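You operate a simulated robot arm through the tools that you are given. There is no shell and no other tool. Be economical: measure what you need, move in short steps, check, and stop when the job is done.

You are at the controls of a simulated robot arm. One attempt, no reset.

## Task
Stand pegs in red holes 1 and 3; drop the black belt over the first, the brown over the other.
Fine: the peg board is in Eimear's second drawer, the belts lie on the ledge; shut the drawer again.
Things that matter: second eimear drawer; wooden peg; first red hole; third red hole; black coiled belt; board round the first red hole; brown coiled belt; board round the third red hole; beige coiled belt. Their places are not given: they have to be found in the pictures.

Only the result counts: the job must be done as asked and must still hold three seconds after the hand-in. Knocking over, shifting, dropping, spilling or breaking anything else fails it.

## Robot
A 7-joint arm with a two-finger parallel gripper, fixed in place. Base frame: the origin is at the foot of the arm, x ahead of it, y to its left, z up. Lengths are in m, angles in rad, forces in N, time in s.
With the tool pointing down near the work surface it reaches from about 0.12 to 0.72 m from the base axis. Its first joint turns from -2.897 to 2.897 rad. Payload 1.57 kg.
Tool frame: the origin (TCP) lies between the finger pads and is the grasp point; the fingertips stand 0.03 m ahead of it; z points along the fingers, y is the line along which they close. Largest opening 0.11 m; finger width 0.024, thickness 0.012; the body of the gripper, 0.048 by 0.112 m, starts 0.078 m behind the TCP.
Orientation is that of the tool frame in the base frame, as a unit quaternion [x, y, z, w]. With the fingers straight down and closing along the base's y, the tool's x points along the base's -x, its y along +y and its z along -z.

## Interface
- The arm moves only by the tool play_rows. Its arguments are lists of equal length, an entry for each row: "xyz": the shift along the tool's x, y, z in m, a list of three; "delta_rot": the turn, a rotation vector about the tool's x, y, z in degrees, a list of three; "grip": the gripper command, from -1 (shut) to 1 (fully open), values between in proportion. In form: {"xyz": [[dx, dy, dz], ...], "delta_rot": [[wx, wy, wz], ...], "grip": [grip, ...]}. A call has 1 to 20 rows; each row shifts and turns the commanded pose from where the row before left it, along the tool's axes as they then stand. Rows are played at 5 a second. More than 0.05 m and 0.15 rad between two rows, or a gripper value outside its range, and nothing of the call is played. Where a pose cannot be reached the arm comes as near as it can. A force on the tool above 90 N (or 10 N above the force at the start of the call, whichever is more), or a blocked arm, ends the call early, and 0.2 s more pass. Each finger travels about 0.045 m/s and halts on what it meets, pressing with about 36 N; the grip force reading is that of the motor and also rises with nothing between the fingers. The clock runs only during rows and for 0.2 s after the last one: add rows that do not move to give the fingers time. It gives the time, the measured TCP pose, the force on the tool (base axes), the opening and the grip force at its end, in the units of the frame above (readings bear some noise), and new pictures: "pictures" is both (left out), scene, wrist or none.
- Cameras (640 x 400 px; columns grow to the right, rows downward): "scene" is fixed at [0.3993, 0.6467, 1.4388]; the picture's right is [-0.99, -0.16, 0.00], its down [-0.13, 0.77, -0.63] and it looks along [0.10, -0.62, -0.78] (base axes); focal length 214 px, centre (320, 200). "wrist" rides on the gripper at [-0.036, 0, -0.08] in the tool frame; the picture's right is [0.00, -1.00, 0.00], its down [0.97, 0.00, -0.24] and it looks along [0.24, 0.00, 0.97] (tool axes); focal length 218 px, centre (320, 200).
- move_column(by): slides the trunk up (or, below 0, down) by that many m; the arm rides with it, the base frame stays. It gives what a move gives, with no picture.
- pixel_to_xyz(camera, pixels): for up to 12 pixels [column, row] of the newest picture of that camera ("zoom" is the newest enlarged one), the place [x, y, z] in the base frame of the surface seen there, good to about 0.002 m. It takes no simulated time.
- close_up(camera, box): a new picture of the part [left, top, right, bottom] of that camera's present view, enlarged. It takes no simulated time.
- hand_in(): hands the job in; it is judged then, once.

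Keep the steps short. Do not move on a guess: measure, check each grasp and each placing, and mend mistakes. In all there are 80 turns and 150 pictures (those below and enlarged ones count). Leave the gripper open and the arm clear of the work at the hand-in unless told otherwise, and finish with a single line.

The tools are called after "Emit:" as a command line: name --argument value ..., lists and objects as JSON in quotes. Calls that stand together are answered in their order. play_rows: Moves the arm, as the interface text tells. Its arguments: {"type":"object","properties":{"xyz":{"type":"array","items":{"type":"array","items":{"type":"number"}}},"delta_rot":{"type":"array","items":{"type":"array","items":{"type":"number"}}},"grip":{"type":"array","items":{"type":"number"}},"pictures":{"type":"string","enum":["both","scene","wrist","none"]}},"required":["xyz","delta_rot","grip"]} The other tools are called the same way: move_column (by) slides the trunk up or down; pixel_to_xyz (camera, pixels) gives the place of the surface under pixels of a picture; close_up (camera, box) takes an enlarged picture of a part of a camera's view; hand_in () hands the job in.

At the start:

```text
clock: 0.0
eef_pos: [0.322, 0.3589, 1.2579]
orientation: [0.0, 1.0, -0.001, 0.0]
ft_force: [0.7, -0.1, -0.5]
finger_gap: 0.1099
finger_force: 0.1
trunk travel left (down, up): [-0.525, 0.065]
```

scene: 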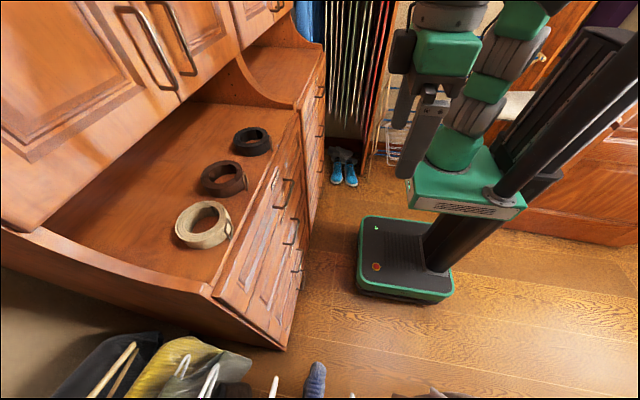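
wrist: 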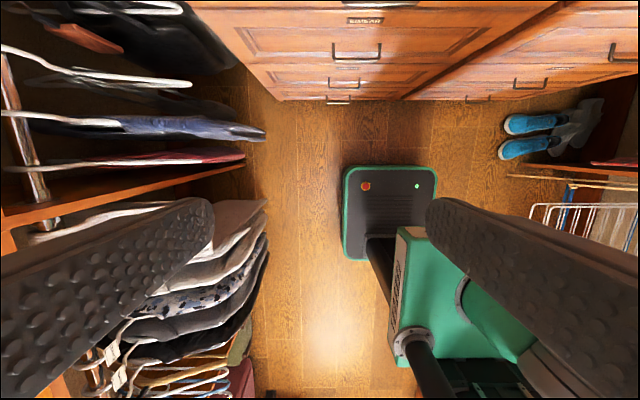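

I see a dresser at left (ledge with three belts) and drawers facing the robot. I'll measure the key places and enlarge the drawers.

Emit:
pixel_to_xyz --camera "scene" --pixels '[[252, 142], [222, 178], [202, 225], [288, 192], [292, 232], [297, 262], [298, 110], [213, 290], [283, 345], [276, 180], [262, 230], [130, 200]]'

Emit:
close_up --camera "scene" --box '[160, 100, 360, 350]'

Emit:
close_up --camera "wrist" --box '[180, 0, 640, 120]'

```text
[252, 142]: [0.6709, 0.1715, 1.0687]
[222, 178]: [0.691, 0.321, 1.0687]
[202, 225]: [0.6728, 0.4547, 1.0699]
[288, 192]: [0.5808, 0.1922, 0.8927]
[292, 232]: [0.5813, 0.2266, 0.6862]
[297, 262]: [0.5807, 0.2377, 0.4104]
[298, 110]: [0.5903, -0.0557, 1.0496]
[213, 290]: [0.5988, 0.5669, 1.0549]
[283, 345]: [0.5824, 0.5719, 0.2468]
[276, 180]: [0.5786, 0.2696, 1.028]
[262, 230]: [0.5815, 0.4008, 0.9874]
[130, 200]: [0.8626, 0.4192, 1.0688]
```

```text
1.60 times, centred on (260, 225) of scene
```

zoom: 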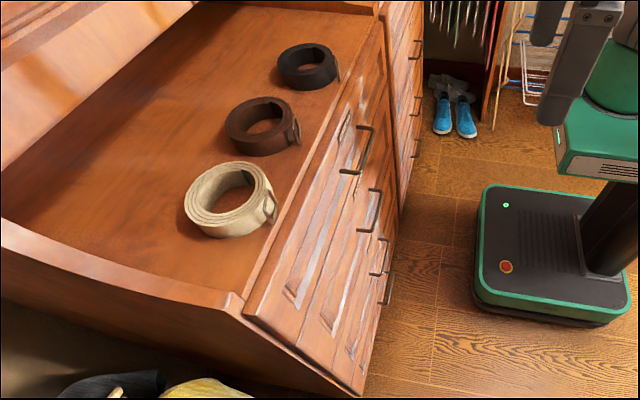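

```text
1.39 times, centred on (410, 60) of wrist
```

zoom: 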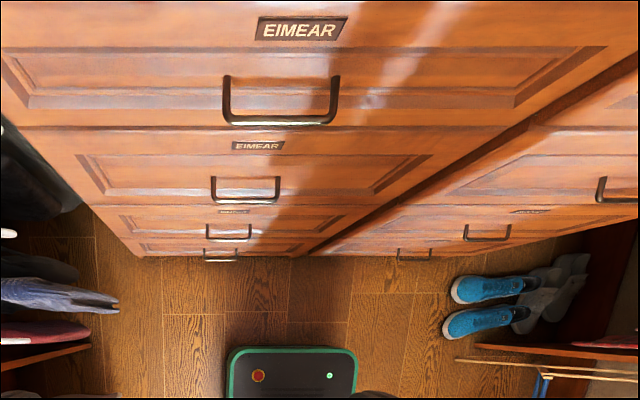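

Measuring the handles and labels of the column in the enlarged wrist picture.

Emit:
pixel_to_xyz --camera "zoom" --pixels '[[280, 121], [228, 121], [334, 121], [246, 199], [213, 199], [278, 199], [229, 238], [300, 30], [258, 145], [235, 211], [480, 238], [240, 165]]'

Emit:
close_up --camera "wrist" --box '[300, 40, 460, 110]'

```text
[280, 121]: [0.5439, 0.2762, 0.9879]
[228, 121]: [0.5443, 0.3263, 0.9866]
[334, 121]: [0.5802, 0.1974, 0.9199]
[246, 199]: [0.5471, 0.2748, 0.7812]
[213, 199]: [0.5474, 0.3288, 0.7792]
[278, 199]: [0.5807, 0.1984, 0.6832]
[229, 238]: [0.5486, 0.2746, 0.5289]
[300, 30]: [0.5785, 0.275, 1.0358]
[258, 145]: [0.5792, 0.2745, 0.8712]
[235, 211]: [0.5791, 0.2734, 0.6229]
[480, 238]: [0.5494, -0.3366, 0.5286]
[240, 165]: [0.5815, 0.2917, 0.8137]
```

```text
4.00 times, centred on (380, 75) of wrist
```

zoom: 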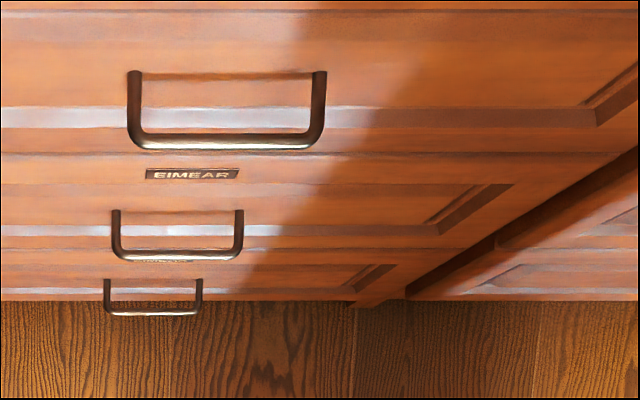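

All four drawers carry the EIMEAR label, so the second from the top has its handle bar at about (0.547, 0.275, 0.780). The top handle overhangs it, so I'll grip it horizontally. First I'll lower the trunk.

Emit:
move_column --by -0.4

```text
clock: 3.8
eef_pos: [0.3218, 0.3592, 0.8577]
orientation: [0.0, 1.0, 0.0, 0.0]
ft_force: [-0.1, -0.8, 0.4]
finger_gap: 0.1101
finger_force: 0.0
trunk travel left (down, up): [-0.125, 0.465]
```

Now I turn the tool horizontal (fingers toward +x) on the spot.

Emit:
play_rows --xyz '[[0, 0, 0], [0, 0, 0], [0, 0, 0], [0, 0, 0], [0, 0, 0], [0, 0, 0], [0, 0, 0], [0, 0, 0], [0, 0, 0], [0, 0, 0], [0, 0, 0], [0, 0, 0]]' --delta_rot '[[0, -7.5, 0], [0, -7.5, 0], [0, -7.5, 0], [0, -7.5, 0], [0, -7.5, 0], [0, -7.5, 0], [0, -7.5, 0], [0, -7.5, 0], [0, -7.5, 0], [0, -7.5, 0], [0, -7.5, 0], [0, -7.5, 0]]' --grip '[1, 1, 1, 1, 1, 1, 1, 1, 1, 1, 1, 1]'

```text
clock: 6.4
eef_pos: [0.3231, 0.3645, 0.8589]
orientation: [-0.001, 0.966, -0.003, 0.257]
ft_force: [0.8, 0.6, -0.8]
finger_gap: 0.1101
finger_force: 0.0
out of reach, approached as far as the arm can: row 1, 5, 6, 7, 8, 9, 10, 11, 12
trunk travel left (down, up): [-0.125, 0.465]
```

scene: 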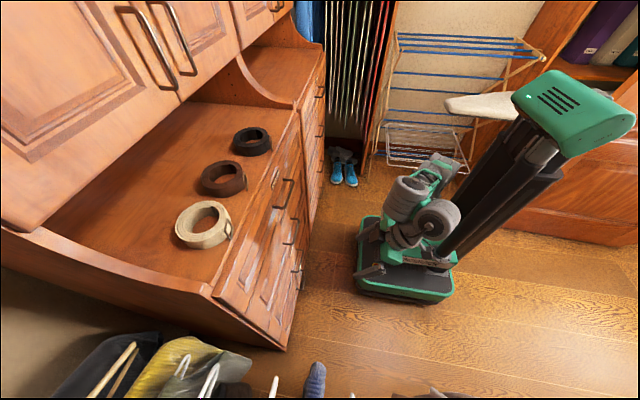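
wrist: 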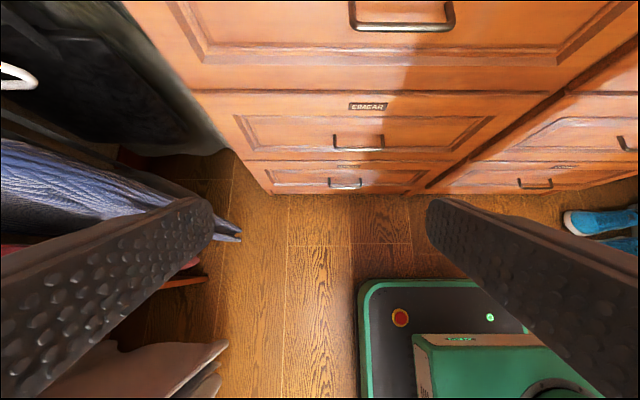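

The arm stopped at about 30° tilt (a joint limit). I'll find the arm's shoulder and elbow in the scene to choose a better posture.

Emit:
close_up --camera "scene" --box '[320, 130, 480, 310]'

Emit:
pixel_to_xyz --camera "scene" --pixels '[[437, 215], [410, 195], [440, 165], [395, 240], [410, 255], [370, 232], [380, 268], [442, 260], [360, 290], [405, 215]]'

```text
2.22 times, centred on (400, 220) of scene
```

zoom: 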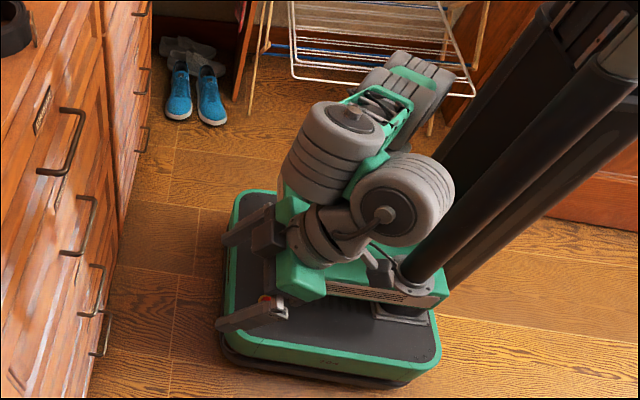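

```text
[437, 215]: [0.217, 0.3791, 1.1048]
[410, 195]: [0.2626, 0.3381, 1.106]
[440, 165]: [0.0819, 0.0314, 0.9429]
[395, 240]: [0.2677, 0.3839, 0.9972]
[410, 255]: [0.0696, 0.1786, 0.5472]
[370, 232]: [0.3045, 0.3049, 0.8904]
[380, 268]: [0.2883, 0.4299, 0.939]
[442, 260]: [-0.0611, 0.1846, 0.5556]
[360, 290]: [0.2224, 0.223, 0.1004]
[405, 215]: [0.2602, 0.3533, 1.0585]
```

The shoulder sits too high for a horizontal tool. I'll lower the trunk more, then check with a still row which pose the commands run from.

Emit:
move_column --by -0.11

Emit:
play_rows --xyz '[[0, 0, 0]]' --delta_rot '[[0, 0, 0]]' --grip '[1]' --pictures "none"

```text
clock: 7.8
eef_pos: [0.3213, 0.3636, 0.7489]
orientation: [0.0, 0.966, -0.003, 0.257]
ft_force: [-0.1, 0.1, -0.2]
finger_gap: 0.1099
finger_force: 0.0
trunk travel left (down, up): [-0.015, 0.575]
```

```text
clock: 8.2
eef_pos: [0.3217, 0.363, 0.749]
orientation: [0.0, 0.966, -0.004, 0.257]
ft_force: [-0.2, 0.5, -0.2]
finger_gap: 0.1101
finger_force: 0.0
trunk travel left (down, up): [-0.015, 0.575]
```

Commands start from the measured pose. Now move toward the handle, staying about 0.08 m short, and tilt further.

Emit:
play_rows --xyz '[[-0.0365, -0.022, 0.0062], [-0.0365, -0.022, 0.0062], [-0.0365, -0.022, 0.0062], [-0.0365, -0.022, 0.0062], [0, 0, 0], [0, 0, 0], [0, 0, 0], [0, 0, 0], [0, 0, 0], [0, 0, 0], [0, 0, 0], [0, 0, 0]]' --delta_rot '[[0, 0, 0], [0, 0, 0], [0, 0, 0], [0, 0, 0], [0, -7.5, 0], [0, -7.5, 0], [0, -7.5, 0], [0, -7.5, 0], [0, -7.5, 0], [0, -7.5, 0], [0, -7.5, 0], [0, -7.5, 0]]' --grip '[1, 1, 1, 1, 1, 1, 1, 1, 1, 1, 1, 1]'

```text
clock: 10.8
eef_pos: [0.4511, 0.2829, 0.8519]
orientation: [0.0, 0.939, -0.007, 0.343]
ft_force: [-0.1, 0.3, -0.1]
finger_gap: 0.1099
finger_force: 0.0
out of reach, approached as far as the arm can: row 5, 6, 7, 8, 9, 10, 11, 12
trunk travel left (down, up): [-0.015, 0.575]
```

scene: 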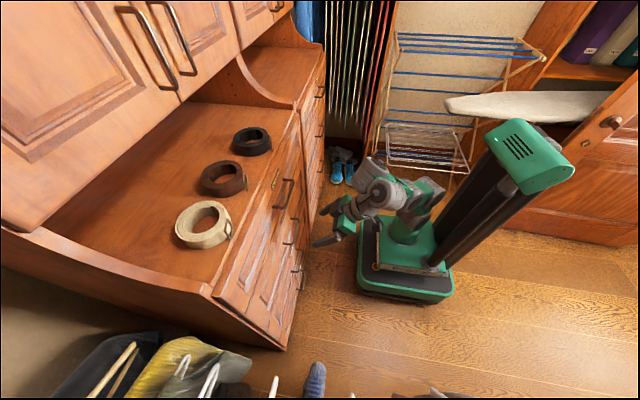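
wrist: 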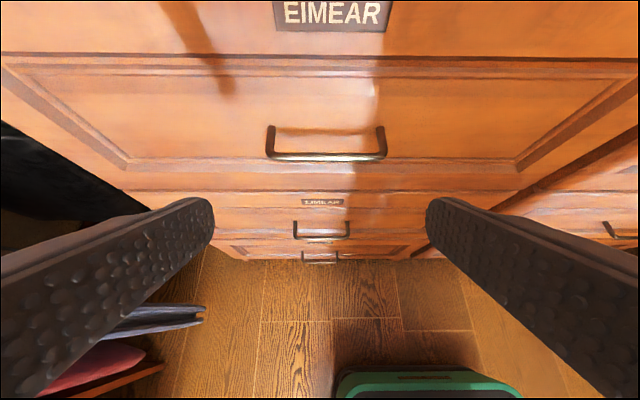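

The tilt now reaches 40° from vertical. That's enough to hook the bar with one finger behind it. Zooming on the second handle to measure bar and gap.

Emit:
close_up --camera "wrist" --box '[250, 90, 410, 190]'

Emit:
pixel_to_xyz --camera "zoom" --pixels '[[300, 266], [300, 274], [300, 280], [80, 262], [535, 262], [75, 145], [530, 145], [300, 240], [300, 100], [300, 320], [70, 200], [300, 258]]'

Emit:
pixel_to_xyz --camera "wrist" --pixels '[[325, 155], [325, 157], [325, 159], [325, 140], [325, 60], [325, 54], [325, 66], [325, 186], [325, 190], [325, 194]]'

```text
4.00 times, centred on (330, 140) of wrist
```

zoom: 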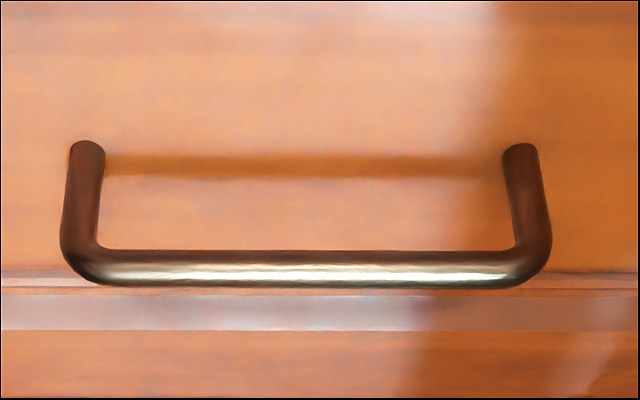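

```text
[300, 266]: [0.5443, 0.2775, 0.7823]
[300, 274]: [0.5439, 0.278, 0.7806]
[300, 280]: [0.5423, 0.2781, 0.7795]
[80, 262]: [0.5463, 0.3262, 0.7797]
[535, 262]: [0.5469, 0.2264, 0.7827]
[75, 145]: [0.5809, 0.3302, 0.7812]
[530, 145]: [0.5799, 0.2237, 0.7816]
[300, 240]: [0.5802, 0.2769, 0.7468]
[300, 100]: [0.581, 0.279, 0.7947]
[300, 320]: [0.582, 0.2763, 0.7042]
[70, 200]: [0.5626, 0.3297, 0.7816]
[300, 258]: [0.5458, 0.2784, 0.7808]
```

```text
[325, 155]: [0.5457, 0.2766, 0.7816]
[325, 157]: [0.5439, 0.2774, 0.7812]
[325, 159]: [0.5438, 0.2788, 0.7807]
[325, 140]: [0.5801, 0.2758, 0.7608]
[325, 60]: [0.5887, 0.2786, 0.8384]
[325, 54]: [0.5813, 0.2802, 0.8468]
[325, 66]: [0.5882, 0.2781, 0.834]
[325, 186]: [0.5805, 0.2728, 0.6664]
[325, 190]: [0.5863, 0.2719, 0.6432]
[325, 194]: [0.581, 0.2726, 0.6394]
```

Bar centre ≈ (0.548, 0.277, 0.7795), 8 mm thick, gap to face 29 mm. Next I'll roll 90° about the tool axis so the fingers close across the bar, with a partial opening (30 mm).

Emit:
play_rows --xyz '[[0, 0, 0], [0, 0, 0], [0, 0, 0], [0, 0, 0], [0, 0, 0], [0, 0, 0], [0, 0, 0], [0, 0, 0], [0, 0, 0], [0, 0, 0], [0, 0, 0], [0, 0, 0]]' --delta_rot '[[0, 0, 7.5], [0, 0, 7.5], [0, 0, 7.5], [0, 0, 7.5], [0, 0, 7.5], [0, 0, 7.5], [0, 0, 7.5], [0, 0, 7.5], [0, 0, 7.5], [0, 0, 7.5], [0, 0, 7.5], [0, 0, 7.5]]' --grip '[-0.45, -0.45, -0.45, -0.45, -0.45, -0.45, -0.45, -0.45, -0.45, -0.45, -0.45, -0.45]' --pictures "wrist"

```text
clock: 13.4
eef_pos: [0.4786, 0.2591, 0.9422]
orientation: [0.663, 0.668, 0.238, 0.24]
ft_force: [0.0, -0.1, 0.4]
finger_gap: 0.0306
finger_force: 0.1
out of reach, approached as far as the arm can: row 8, 9, 10, 11, 12
trunk travel left (down, up): [-0.015, 0.575]
```

wrist: 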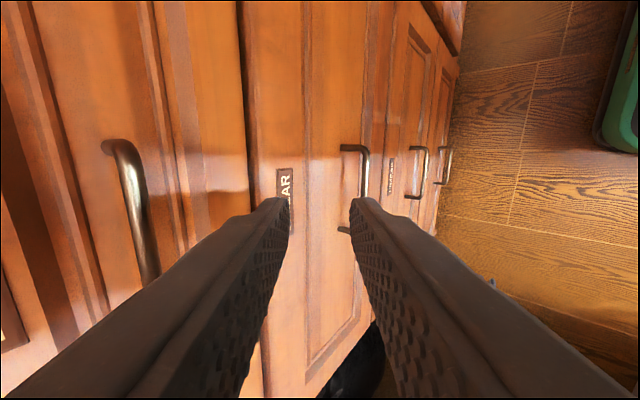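

Roll is done but the arm drifted up to z 0.942. Moving to the pre-grasp point (0.497, 0.277, 0.831).

Emit:
play_rows --xyz '[[0.006, -0.019, 0.0323], [0.006, -0.019, 0.0323], [0.006, -0.019, 0.0323], [0, 0, 0]]' --delta_rot '[[0, 0, 0], [0, 0, 0], [0, 0, 0], [0, 0, 0]]' --grip '[-0.45, -0.45, -0.45, -0.45]' --pictures "wrist"

```text
clock: 14.4
eef_pos: [0.5333, 0.271, 0.9159]
orientation: [0.664, 0.665, 0.236, 0.247]
ft_force: [0.0, 0.6, -0.1]
finger_gap: 0.0304
finger_force: 0.1
out of reach, approached as far as the arm can: row 1, 2, 3
trunk travel left (down, up): [-0.015, 0.575]
```

wrist: 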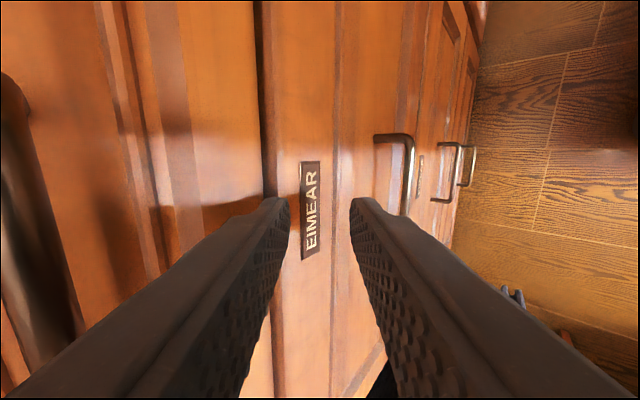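

The arm won't go lower with this tilt. I'll look at its posture to understand the limit.

Emit:
close_up --camera "scene" --box '[280, 130, 480, 310]'

Emit:
close_up --camera "scene" --box '[290, 160, 390, 240]'

Emit:
pixel_to_xyz --camera "scene" --pixels '[[348, 208], [360, 205], [378, 190], [385, 180], [400, 195], [420, 185], [405, 225], [405, 240], [430, 195], [345, 230], [380, 215]]'

```text
2.22 times, centred on (380, 220) of scene
```

zoom: 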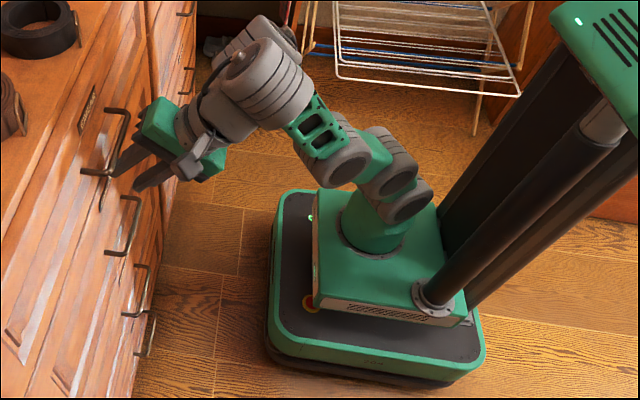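

```text
5.00 times, centred on (340, 200) of scene
```

zoom: 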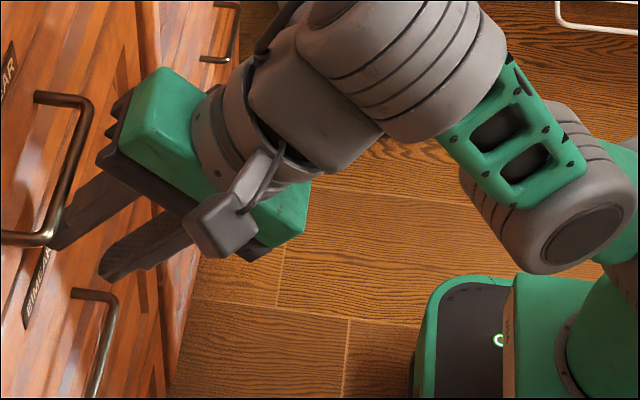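

```text
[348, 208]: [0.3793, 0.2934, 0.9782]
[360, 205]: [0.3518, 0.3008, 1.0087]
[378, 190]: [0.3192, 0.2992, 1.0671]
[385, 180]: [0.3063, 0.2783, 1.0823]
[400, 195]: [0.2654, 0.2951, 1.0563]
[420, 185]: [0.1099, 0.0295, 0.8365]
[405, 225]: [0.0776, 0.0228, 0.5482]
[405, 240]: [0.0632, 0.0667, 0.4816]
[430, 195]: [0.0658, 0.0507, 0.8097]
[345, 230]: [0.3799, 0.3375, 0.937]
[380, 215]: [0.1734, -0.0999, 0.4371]
```

The arm is limited in tilting low down; 29° tilt is enough to hook the bar (computed clearance about 5 mm). Backing off, reducing tilt, and going to the pre-grasp point.

Emit:
play_rows --xyz '[[0, -0.031, -0.0254], [0, 0, 0], [0, 0, 0], [0.003, -0.012, 0.0371], [0.003, -0.012, 0.0371], [0, 0, 0]]' --delta_rot '[[0, 0, 0], [5.5, 0, 0], [5.5, 0, 0], [0, 0, 0], [0, 0, 0], [0, 0, 0]]' --grip '[-0.45, -0.45, -0.45, -0.45, -0.45, -0.45]' --pictures "both"

```text
clock: 15.8
eef_pos: [0.5296, 0.2768, 0.8318]
orientation: [0.684, 0.686, 0.171, 0.181]
ft_force: [-0.2, -0.1, 1.5]
finger_gap: 0.0304
finger_force: 0.1
out of reach, approached as far as the arm can: row 1, 3, 5
trunk travel left (down, up): [-0.015, 0.575]
```

scene: 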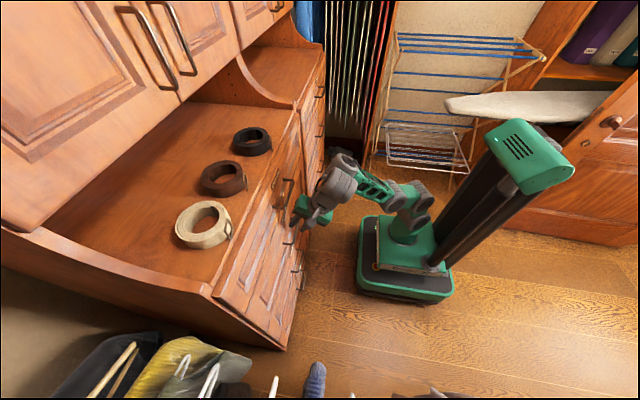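
wrist: 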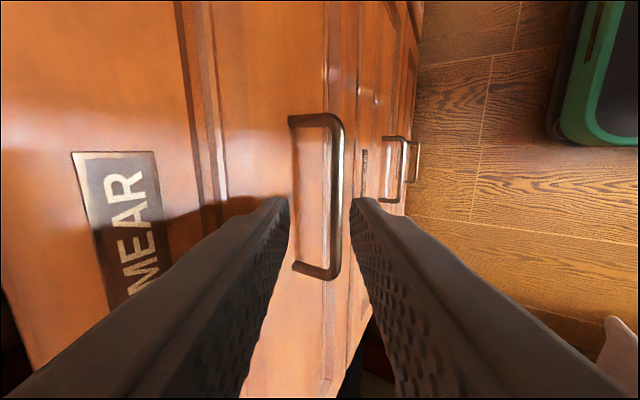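

Close but 17 mm too deep in x. Reducing tilt a bit more (24°) and correcting.

Emit:
play_rows --xyz '[[0, -0.006, -0.001], [0, -0.0048, -0.0008], [0, 0, 0]]' --delta_rot '[[4.8, 0, 0], [0, 0, 0], [0, 0, 0]]' --grip '[-0.45, -0.45, -0.45]' --pictures "wrist"

```text
clock: 16.6
eef_pos: [0.5191, 0.2776, 0.8283]
orientation: [0.692, 0.691, 0.144, 0.153]
ft_force: [-0.5, 0.0, 0.9]
finger_gap: 0.0302
finger_force: 0.0
trunk travel left (down, up): [-0.015, 0.575]
```

wrist: 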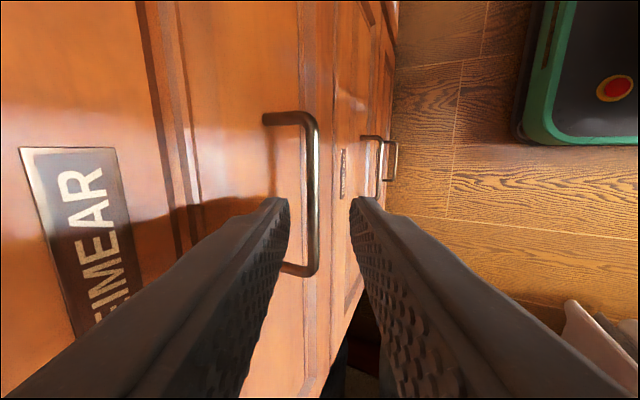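

Reached exactly; the bar lies between the finger lines. Advance 44 mm along the fingers.

Emit:
play_rows --xyz '[[0, 0, 0.022], [0, 0, 0.0224], [0, 0, 0]]' --delta_rot '[[0, 0, 0], [0, 0, 0], [0, 0, 0]]' --grip '[-0.45, -0.45, -0.45]' --pictures "wrist"

```text
clock: 17.4
eef_pos: [0.54, 0.2783, 0.7854]
orientation: [0.692, 0.69, 0.145, 0.154]
ft_force: [-0.5, -0.3, -0.5]
finger_gap: 0.0303
finger_force: 0.1
trunk travel left (down, up): [-0.015, 0.575]
```

wrist: 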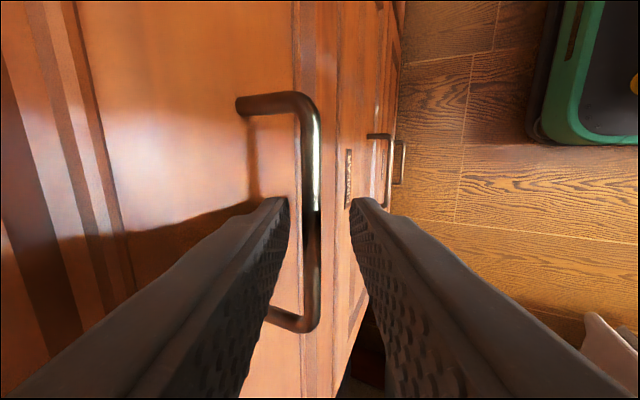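

Bar is between the fingers and no contact is reported. Closing.

Emit:
play_rows --xyz '[[0, 0, 0], [0, 0, 0], [0, 0, 0], [0, 0, 0]]' --delta_rot '[[0, 0, 0], [0, 0, 0], [0, 0, 0], [0, 0, 0]]' --grip '[-1, -1, -1, -1]' --pictures "wrist"

```text
clock: 18.4
eef_pos: [0.5394, 0.2772, 0.7857]
orientation: [0.692, 0.69, 0.146, 0.154]
ft_force: [4.9, 1.6, 10.1]
finger_gap: 0.0083
finger_force: 26.9
trunk travel left (down, up): [-0.015, 0.575]
```

wrist: 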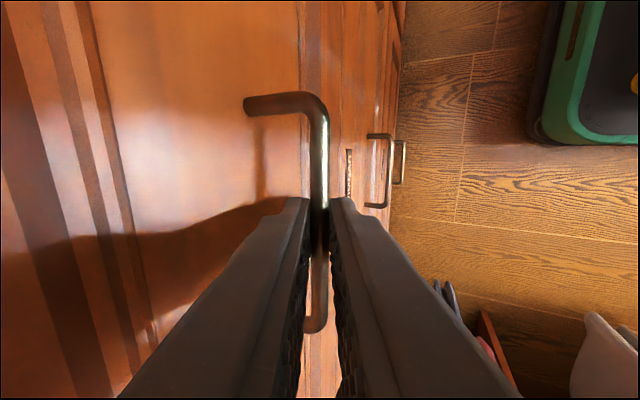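

The bar is held (gap 8.3 mm). Pulling back in −x by 10 cm, in 2 cm rows.

Emit:
play_rows --xyz '[[0, -0.0182, -0.0082], [0, -0.0182, -0.0082], [0, -0.0182, -0.0082], [0, -0.0182, -0.0082], [0, -0.0182, -0.0082], [0, 0, 0]]' --delta_rot '[[0, 0, 0], [0, 0, 0], [0, 0, 0], [0, 0, 0], [0, 0, 0], [0, 0, 0]]' --grip '[-1, -1, -1, -1, -1, -1]'

```text
clock: 19.9
eef_pos: [0.4424, 0.2698, 0.7983]
orientation: [0.692, 0.692, 0.14, 0.15]
ft_force: [-0.9, 3.6, -24.9]
finger_gap: 0.0084
finger_force: 26.8
out of reach, approached as far as the arm can: row 2, 3, 5
trunk travel left (down, up): [-0.015, 0.575]
```

scene: 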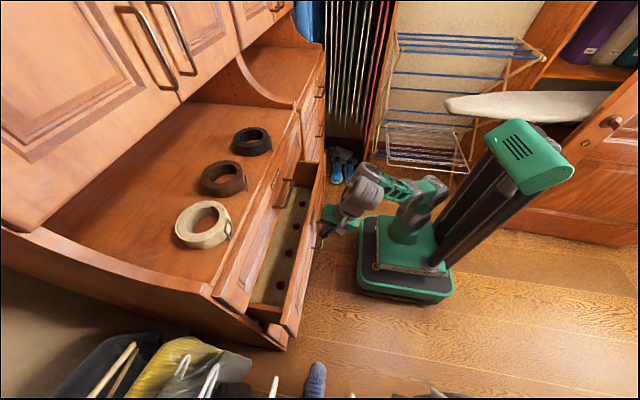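
wrist: 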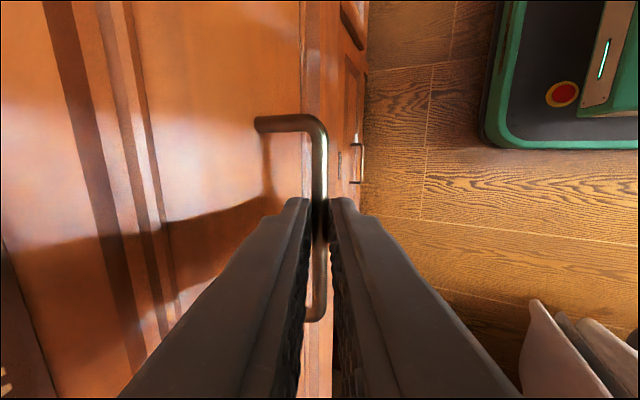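

The drawer opened ~10 cm and the board with holes appears inside. I'll keep pulling while easing the tilt so the arm can follow.

Emit:
play_rows --xyz '[[0, -0.015, 0.002], [0, -0.0198, -0.004], [0, -0.0198, -0.004], [0, -0.0196, -0.0042], [0, -0.0196, -0.0042], [0, 0, 0]]' --delta_rot '[[4, 0, 0], [4, 0, 0], [4, 0, 0], [0, 0, 0], [0, 0, 0], [0, 0, 0]]' --grip '[-1, -1, -1, -1, -1, -1]'

```text
clock: 21.2
eef_pos: [0.3454, 0.2703, 0.7927]
orientation: [0.704, 0.701, 0.076, 0.08]
ft_force: [0.2, -17.4, 39.0]
finger_gap: 0.0082
finger_force: 27.1
trunk travel left (down, up): [-0.015, 0.575]
```

scene: 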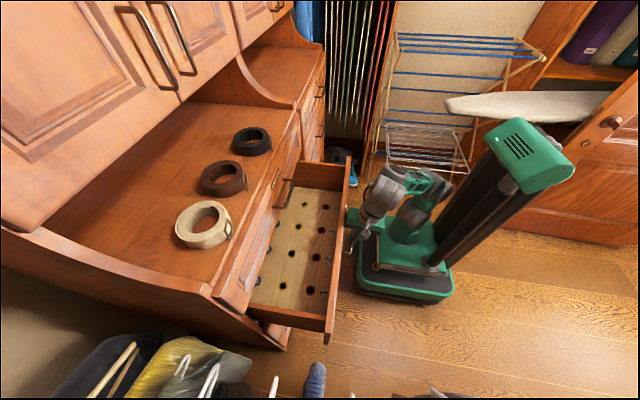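
wrist: 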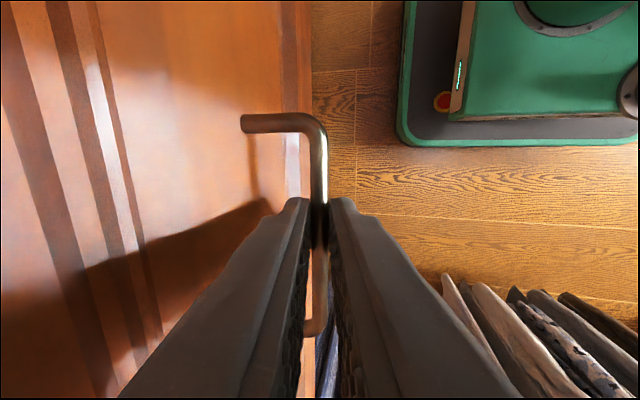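

Open ~20 cm. Zooming into the drawer.

Emit:
close_up --camera "scene" --box '[220, 150, 380, 350]'

Emit:
close_up --camera "scene" --box '[270, 170, 350, 230]'

Emit:
close_up --camera "scene" --box '[245, 230, 345, 310]'

```text
2.00 times, centred on (300, 250) of scene
```

zoom: 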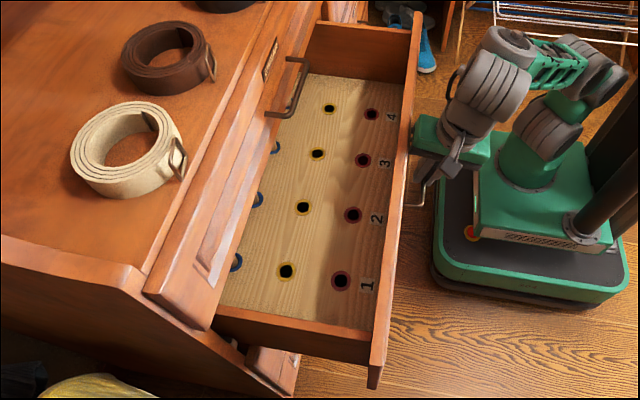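

```text
6.67 times, centred on (310, 200) of scene
```

zoom: 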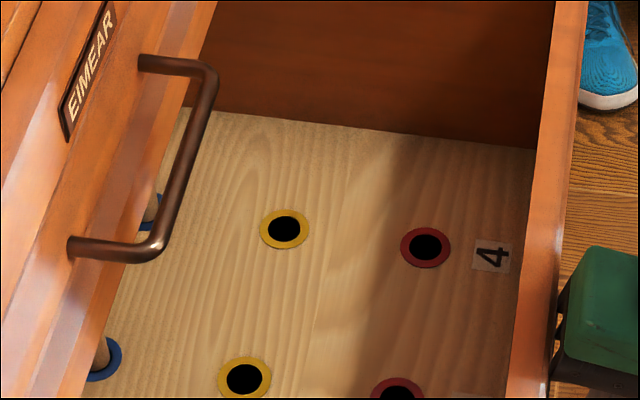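

```text
5.00 times, centred on (295, 270) of scene
```

zoom: 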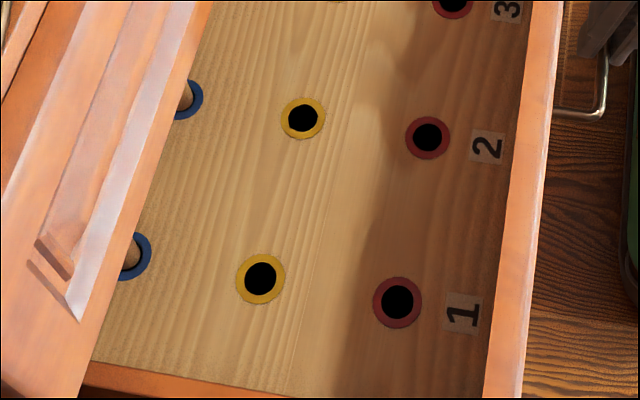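

Red column nearest the front, labels 1 (largest y) to 4. Pegs stand in blue holes further in. Measuring.

Emit:
pixel_to_xyz --camera "zoom" --pixels '[[398, 322], [398, 283], [375, 302], [420, 302], [428, 157], [428, 120], [260, 300], [545, 250], [530, 250], [130, 255], [132, 235], [185, 100]]'

Emit:
pixel_to_xyz --camera "scene" --pixels '[[332, 240], [346, 190], [342, 174], [321, 230], [321, 226], [326, 206], [326, 201], [274, 236], [320, 345], [265, 310], [318, 190], [297, 188]]'

```text
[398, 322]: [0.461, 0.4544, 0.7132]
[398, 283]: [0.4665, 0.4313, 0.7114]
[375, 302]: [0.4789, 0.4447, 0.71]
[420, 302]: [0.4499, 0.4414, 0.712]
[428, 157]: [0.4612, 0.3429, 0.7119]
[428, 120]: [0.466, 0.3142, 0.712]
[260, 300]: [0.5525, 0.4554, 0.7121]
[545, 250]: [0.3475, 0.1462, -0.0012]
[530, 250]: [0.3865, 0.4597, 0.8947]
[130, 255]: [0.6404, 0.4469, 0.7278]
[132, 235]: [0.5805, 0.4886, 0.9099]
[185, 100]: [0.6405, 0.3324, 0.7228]
```

```text
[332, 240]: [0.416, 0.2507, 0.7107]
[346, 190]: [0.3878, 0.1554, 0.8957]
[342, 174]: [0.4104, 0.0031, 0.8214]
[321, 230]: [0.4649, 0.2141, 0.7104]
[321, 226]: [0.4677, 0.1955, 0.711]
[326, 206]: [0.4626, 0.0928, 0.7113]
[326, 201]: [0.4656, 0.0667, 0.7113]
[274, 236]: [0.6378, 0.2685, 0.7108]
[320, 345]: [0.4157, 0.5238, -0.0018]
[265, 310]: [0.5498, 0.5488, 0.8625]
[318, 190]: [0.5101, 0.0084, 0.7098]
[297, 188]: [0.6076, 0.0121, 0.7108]
```

Peg column (blue, x≈0.64) needs ~15 cm more opening. The hand now nearly touches the panel top (z 0.895), so I'll release the bar, retreat, and later pull by the panel's top edge.

Emit:
play_rows --xyz '[[0, 0, 0], [0, 0, 0], [0, 0, -0.03], [0, 0, -0.045], [0, 0, -0.045], [0, 0, -0.045], [0, 0, 0], [0, 0, 0]]' --delta_rot '[[0, 0, 0], [0, 0, 0], [0, 0, 0], [0, 0, 0], [0, 0, 0], [0, 0, 0], [6.4, 0, 0], [6.3, 0, 0]]' --grip '[-0.5, -0.5, -0.5, -0.5, -0.5, -0.5, -0.2, 0]'

```text
clock: 23.1
eef_pos: [0.3133, 0.2557, 0.866]
orientation: [0.708, 0.706, -0.005, 0.001]
ft_force: [1.2, -0.2, 0.6]
finger_gap: 0.0551
finger_force: 0.1
out of reach, approached as far as the arm can: row 5, 6, 7, 8
trunk travel left (down, up): [-0.015, 0.575]
```

scene: 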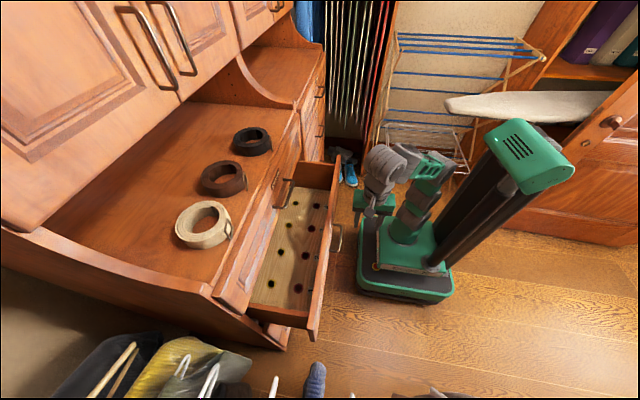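
wrist: 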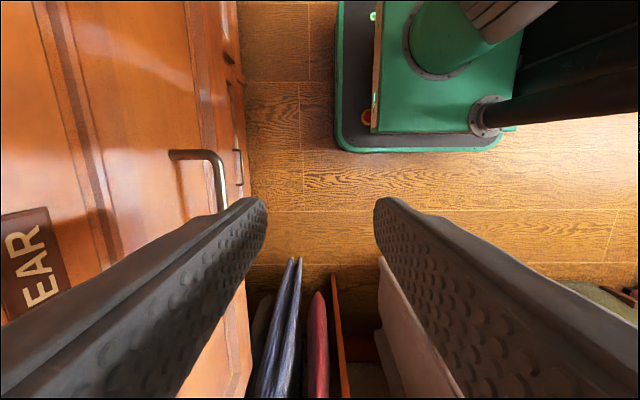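

Vertical and clear. Raising the trunk 0.2 m for better reach from above.

Emit:
move_column --by 0.2

Emit:
pixel_to_xyz --camera "scene" --pixels '[[337, 200], [334, 200], [340, 200], [330, 230], [322, 270], [310, 325]]'

Emit:
close_up --camera "scene" --box '[290, 160, 370, 240]'

```text
clock: 25.2
eef_pos: [0.3133, 0.2552, 1.0669]
orientation: [0.709, 0.705, -0.007, 0.003]
ft_force: [-0.4, 0.9, -0.2]
finger_gap: 0.0552
finger_force: 0.2
trunk travel left (down, up): [-0.215, 0.375]
```

```text
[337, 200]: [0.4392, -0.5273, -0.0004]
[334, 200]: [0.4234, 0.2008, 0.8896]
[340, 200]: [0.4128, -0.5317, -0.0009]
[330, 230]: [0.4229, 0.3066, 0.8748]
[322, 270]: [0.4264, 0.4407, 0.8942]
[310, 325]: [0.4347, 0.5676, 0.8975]
```

```text
5.00 times, centred on (330, 200) of scene
```

zoom: 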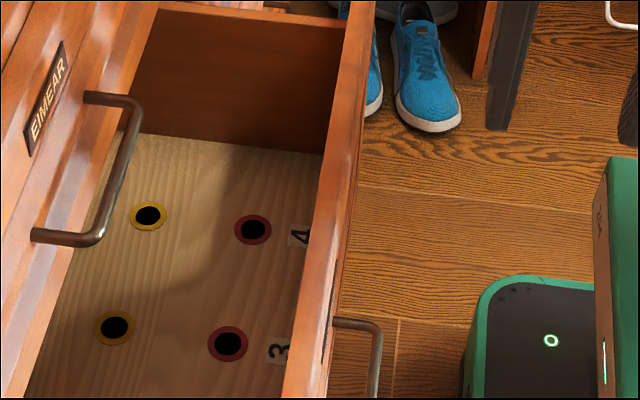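

The drawer slid back ~4 cm when I backed out. Measuring panel top edges.

Emit:
pixel_to_xyz --camera "zoom" --pixels '[[312, 250], [318, 250], [325, 250], [332, 250], [338, 250], [343, 250], [347, 250], [300, 330], [310, 330], [320, 330]]'

```text
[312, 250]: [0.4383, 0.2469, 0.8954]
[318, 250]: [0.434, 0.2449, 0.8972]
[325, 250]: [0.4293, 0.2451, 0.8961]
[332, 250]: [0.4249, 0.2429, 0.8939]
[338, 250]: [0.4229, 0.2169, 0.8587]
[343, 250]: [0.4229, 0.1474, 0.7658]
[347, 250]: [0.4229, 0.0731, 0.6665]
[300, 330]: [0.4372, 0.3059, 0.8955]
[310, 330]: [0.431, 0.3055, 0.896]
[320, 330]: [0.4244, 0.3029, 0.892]
```

Panel top: z 0.896, x 0.423–0.442. Move above it, then straddle it.

Emit:
play_rows --xyz '[[0.007, 0.04, 0], [0.007, 0.04, 0.01], [0.006, 0.039, 0.03], [0, 0, 0.045], [0, 0, 0.045], [0, 0, 0.045], [0, 0, 0]]' --delta_rot '[[0, 0, 0], [0, 0, 0], [0, 0, 0], [0, 0, 0], [0, 0, 0], [0, 0, 0], [0, 0, 0]]' --grip '[0, 0, 0, 0, 0, 0, 0]'

```text
clock: 26.8
eef_pos: [0.4295, 0.2733, 0.8858]
orientation: [0.709, 0.705, -0.006, 0.002]
ft_force: [0.3, -0.1, 1.0]
finger_gap: 0.0551
finger_force: 0.0
out of reach, approached as far as the arm can: row 1
trunk travel left (down, up): [-0.215, 0.375]
```

scene: 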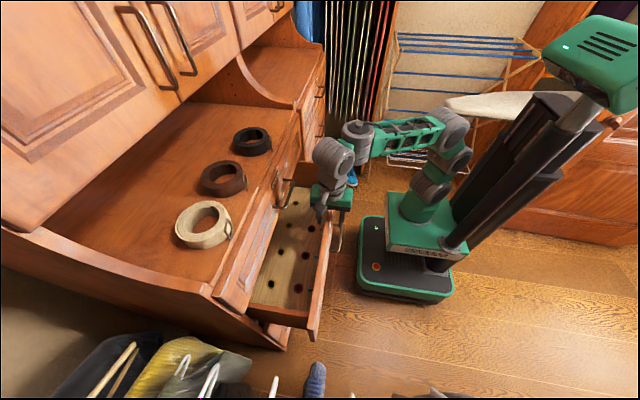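
wrist: 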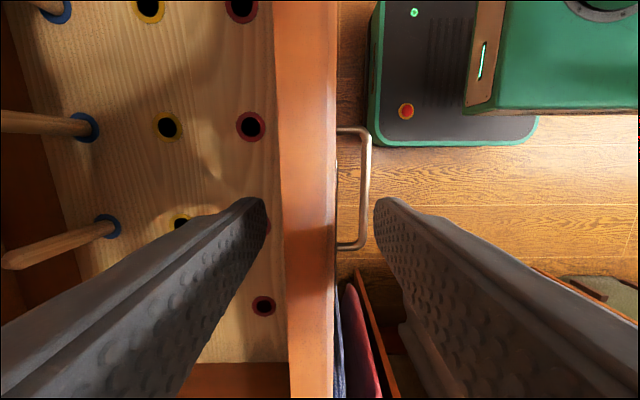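

The panel is between the fingers; pegs are visible in the blue holes. Closing and pulling.

Emit:
play_rows --xyz '[[0, 0, 0], [0, 0, 0], [0, 0, 0], [0, -0.02, 0], [0, -0.025, 0], [0, -0.025, 0], [0, -0.025, 0], [0, -0.025, 0], [0, -0.025, 0], [0, 0, 0]]' --delta_rot '[[0, 0, 0], [0, 0, 0], [0, 0, 0], [0, 0, 0], [0, 0, 0], [0, 0, 0], [0, 0, 0], [0, 0, 0], [0, 0, 0], [0, 0, 0]]' --grip '[-1, -1, -1, -1, -1, -1, -1, -1, -1, -1]'

```text
clock: 29.0
eef_pos: [0.2851, 0.2739, 0.8853]
orientation: [0.709, 0.705, -0.009, 0.002]
ft_force: [-1.1, -4.5, -17.2]
finger_gap: 0.0181
finger_force: 33.4
trunk travel left (down, up): [-0.215, 0.375]
```

scene: 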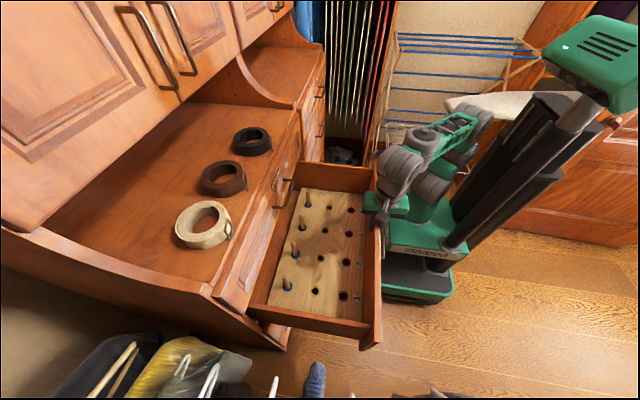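
wrist: 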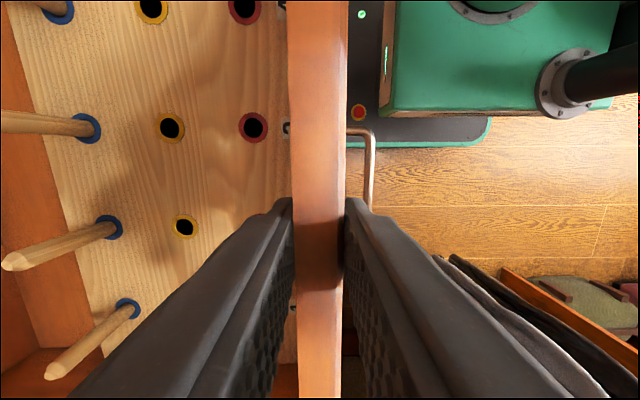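

Pull a further 5 cm for clearance at the pegs.

Emit:
play_rows --xyz '[[0, -0.02, 0], [0, -0.02, 0], [0, -0.015, 0], [0, 0, 0]]' --delta_rot '[[0, 0, 0], [0, 0, 0], [0, 0, 0], [0, 0, 0]]' --grip '[-1, -1, -1, -1]' --pictures "scene"

Emit:
close_up --camera "scene" --box '[240, 170, 400, 330]'

```text
clock: 30.0
eef_pos: [0.2307, 0.2748, 0.8892]
orientation: [0.709, 0.705, -0.007, 0.003]
ft_force: [-2.3, -5.6, -25.3]
finger_gap: 0.0183
finger_force: 32.5
trunk travel left (down, up): [-0.215, 0.375]
```

scene: 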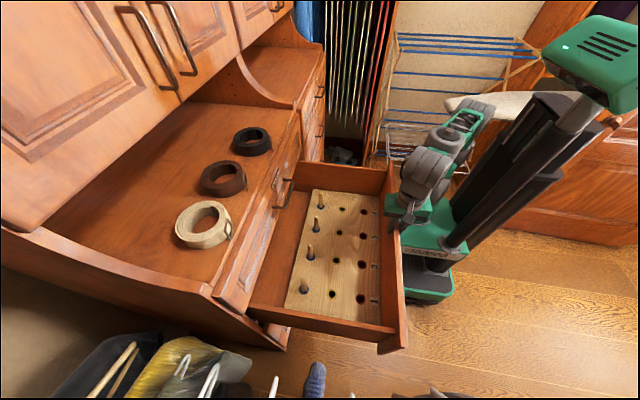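

```text
2.50 times, centred on (320, 250) of scene
```

zoom: 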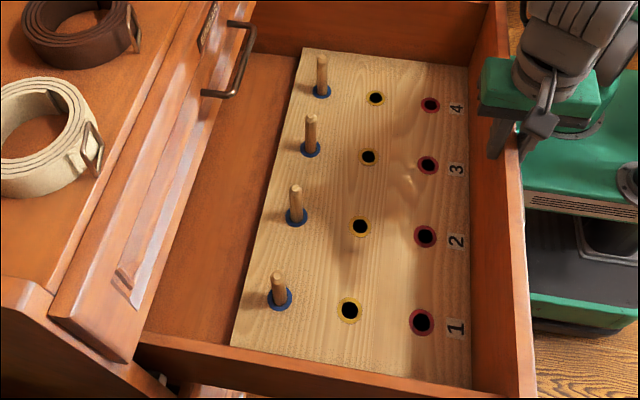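

Fully accessible now. Release and rise above the panel.

Emit:
play_rows --xyz '[[0, 0, 0], [0, 0, 0], [0, 0, 0], [0, 0, -0.04], [0, 0, -0.05], [0, 0, -0.05]]' --delta_rot '[[0, 0, 0], [0, 0, 0], [0, 0, 0], [0, 0, 0], [0, 0, 0], [0, 0, 0]]' --grip '[-0.2, -0.2, -0.2, -0.2, -0.2, -0.2]'

Emit:
close_up --camera "scene" --box '[280, 180, 400, 260]'

Emit:
pixel_to_xyz --camera "zoom" --pixels '[[500, 300]]'

Emit:
close_up --camera "scene" --box '[280, 250, 400, 330]'

```text
clock: 31.4
eef_pos: [0.231, 0.2749, 1.0242]
orientation: [0.708, 0.706, -0.008, 0.002]
ft_force: [-0.8, 0.8, 0.6]
finger_gap: 0.0438
finger_force: 0.0
trunk travel left (down, up): [-0.215, 0.375]
```

scene: 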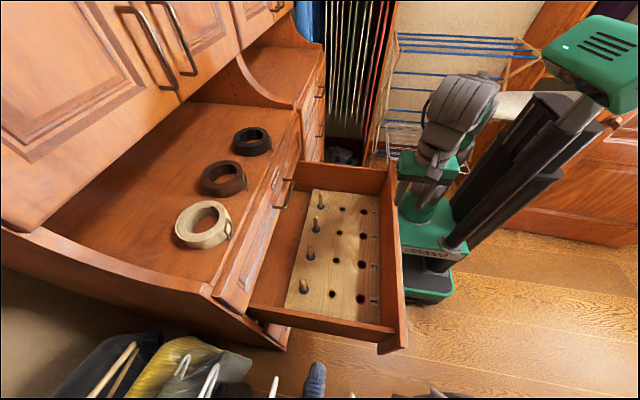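
wrist: 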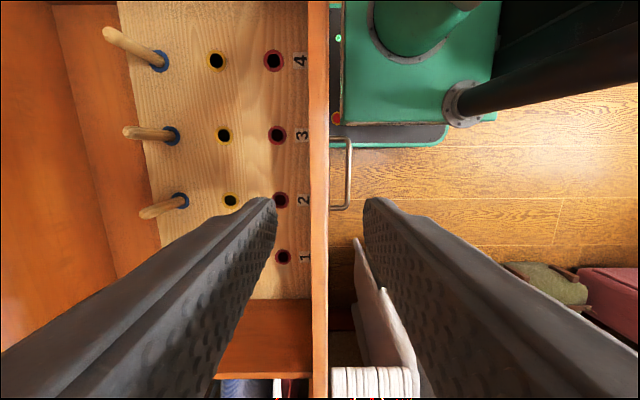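

```text
5.00 times, centred on (340, 220) of scene
```

zoom: 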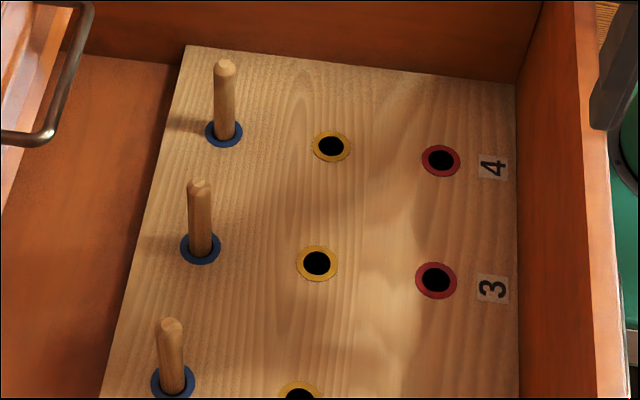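

```text
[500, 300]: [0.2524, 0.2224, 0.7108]
```

```text
5.00 times, centred on (340, 290) of scene
```

zoom: 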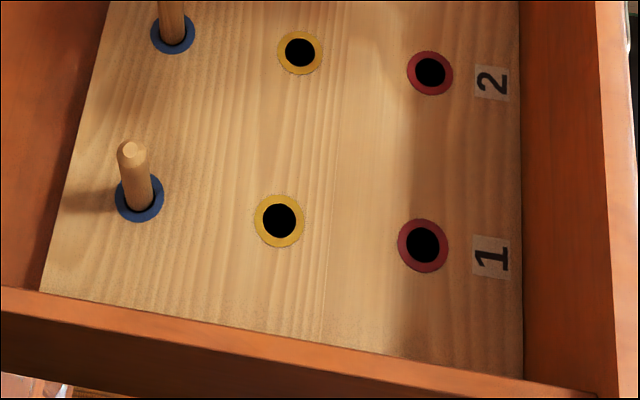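

Measuring red hole 1 ring, peg 1 and its ring.

Emit:
pixel_to_xyz --camera "zoom" --pixels '[[401, 244], [444, 246], [421, 222], [424, 269], [130, 145], [128, 152], [137, 152], [133, 165], [138, 190], [141, 218], [119, 200], [161, 194]]'

Emit:
close_up --camera "scene" --box '[280, 180, 400, 260]'

Emit:
pixel_to_xyz --camera "zoom" --pixels '[[418, 280], [454, 281], [436, 264], [437, 297], [197, 181], [198, 188], [204, 188], [200, 200], [201, 240], [201, 263], [183, 248], [219, 246]]'

```text
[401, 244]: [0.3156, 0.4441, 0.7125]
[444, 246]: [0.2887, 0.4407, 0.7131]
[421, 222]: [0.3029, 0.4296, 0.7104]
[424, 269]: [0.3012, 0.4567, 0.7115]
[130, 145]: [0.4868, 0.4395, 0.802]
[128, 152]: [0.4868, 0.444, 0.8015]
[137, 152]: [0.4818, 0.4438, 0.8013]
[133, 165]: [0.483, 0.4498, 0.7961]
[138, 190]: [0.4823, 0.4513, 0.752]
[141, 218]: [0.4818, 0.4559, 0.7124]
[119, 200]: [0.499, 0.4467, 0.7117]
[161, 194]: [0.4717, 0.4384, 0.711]
```

```text
5.00 times, centred on (340, 220) of scene
```

zoom: 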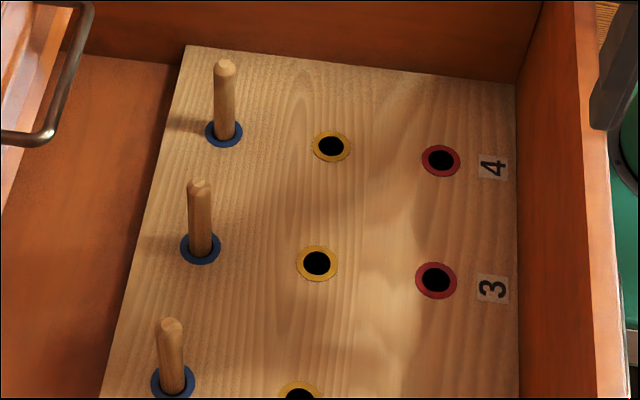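

```text
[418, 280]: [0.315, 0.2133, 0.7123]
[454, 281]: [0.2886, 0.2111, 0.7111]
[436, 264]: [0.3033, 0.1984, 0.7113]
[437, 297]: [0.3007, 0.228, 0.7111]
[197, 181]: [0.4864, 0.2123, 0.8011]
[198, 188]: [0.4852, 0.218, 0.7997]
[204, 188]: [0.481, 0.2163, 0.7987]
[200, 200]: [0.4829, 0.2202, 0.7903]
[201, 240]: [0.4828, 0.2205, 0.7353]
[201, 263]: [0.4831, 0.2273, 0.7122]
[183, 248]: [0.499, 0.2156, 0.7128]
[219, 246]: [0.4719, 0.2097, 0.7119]
```

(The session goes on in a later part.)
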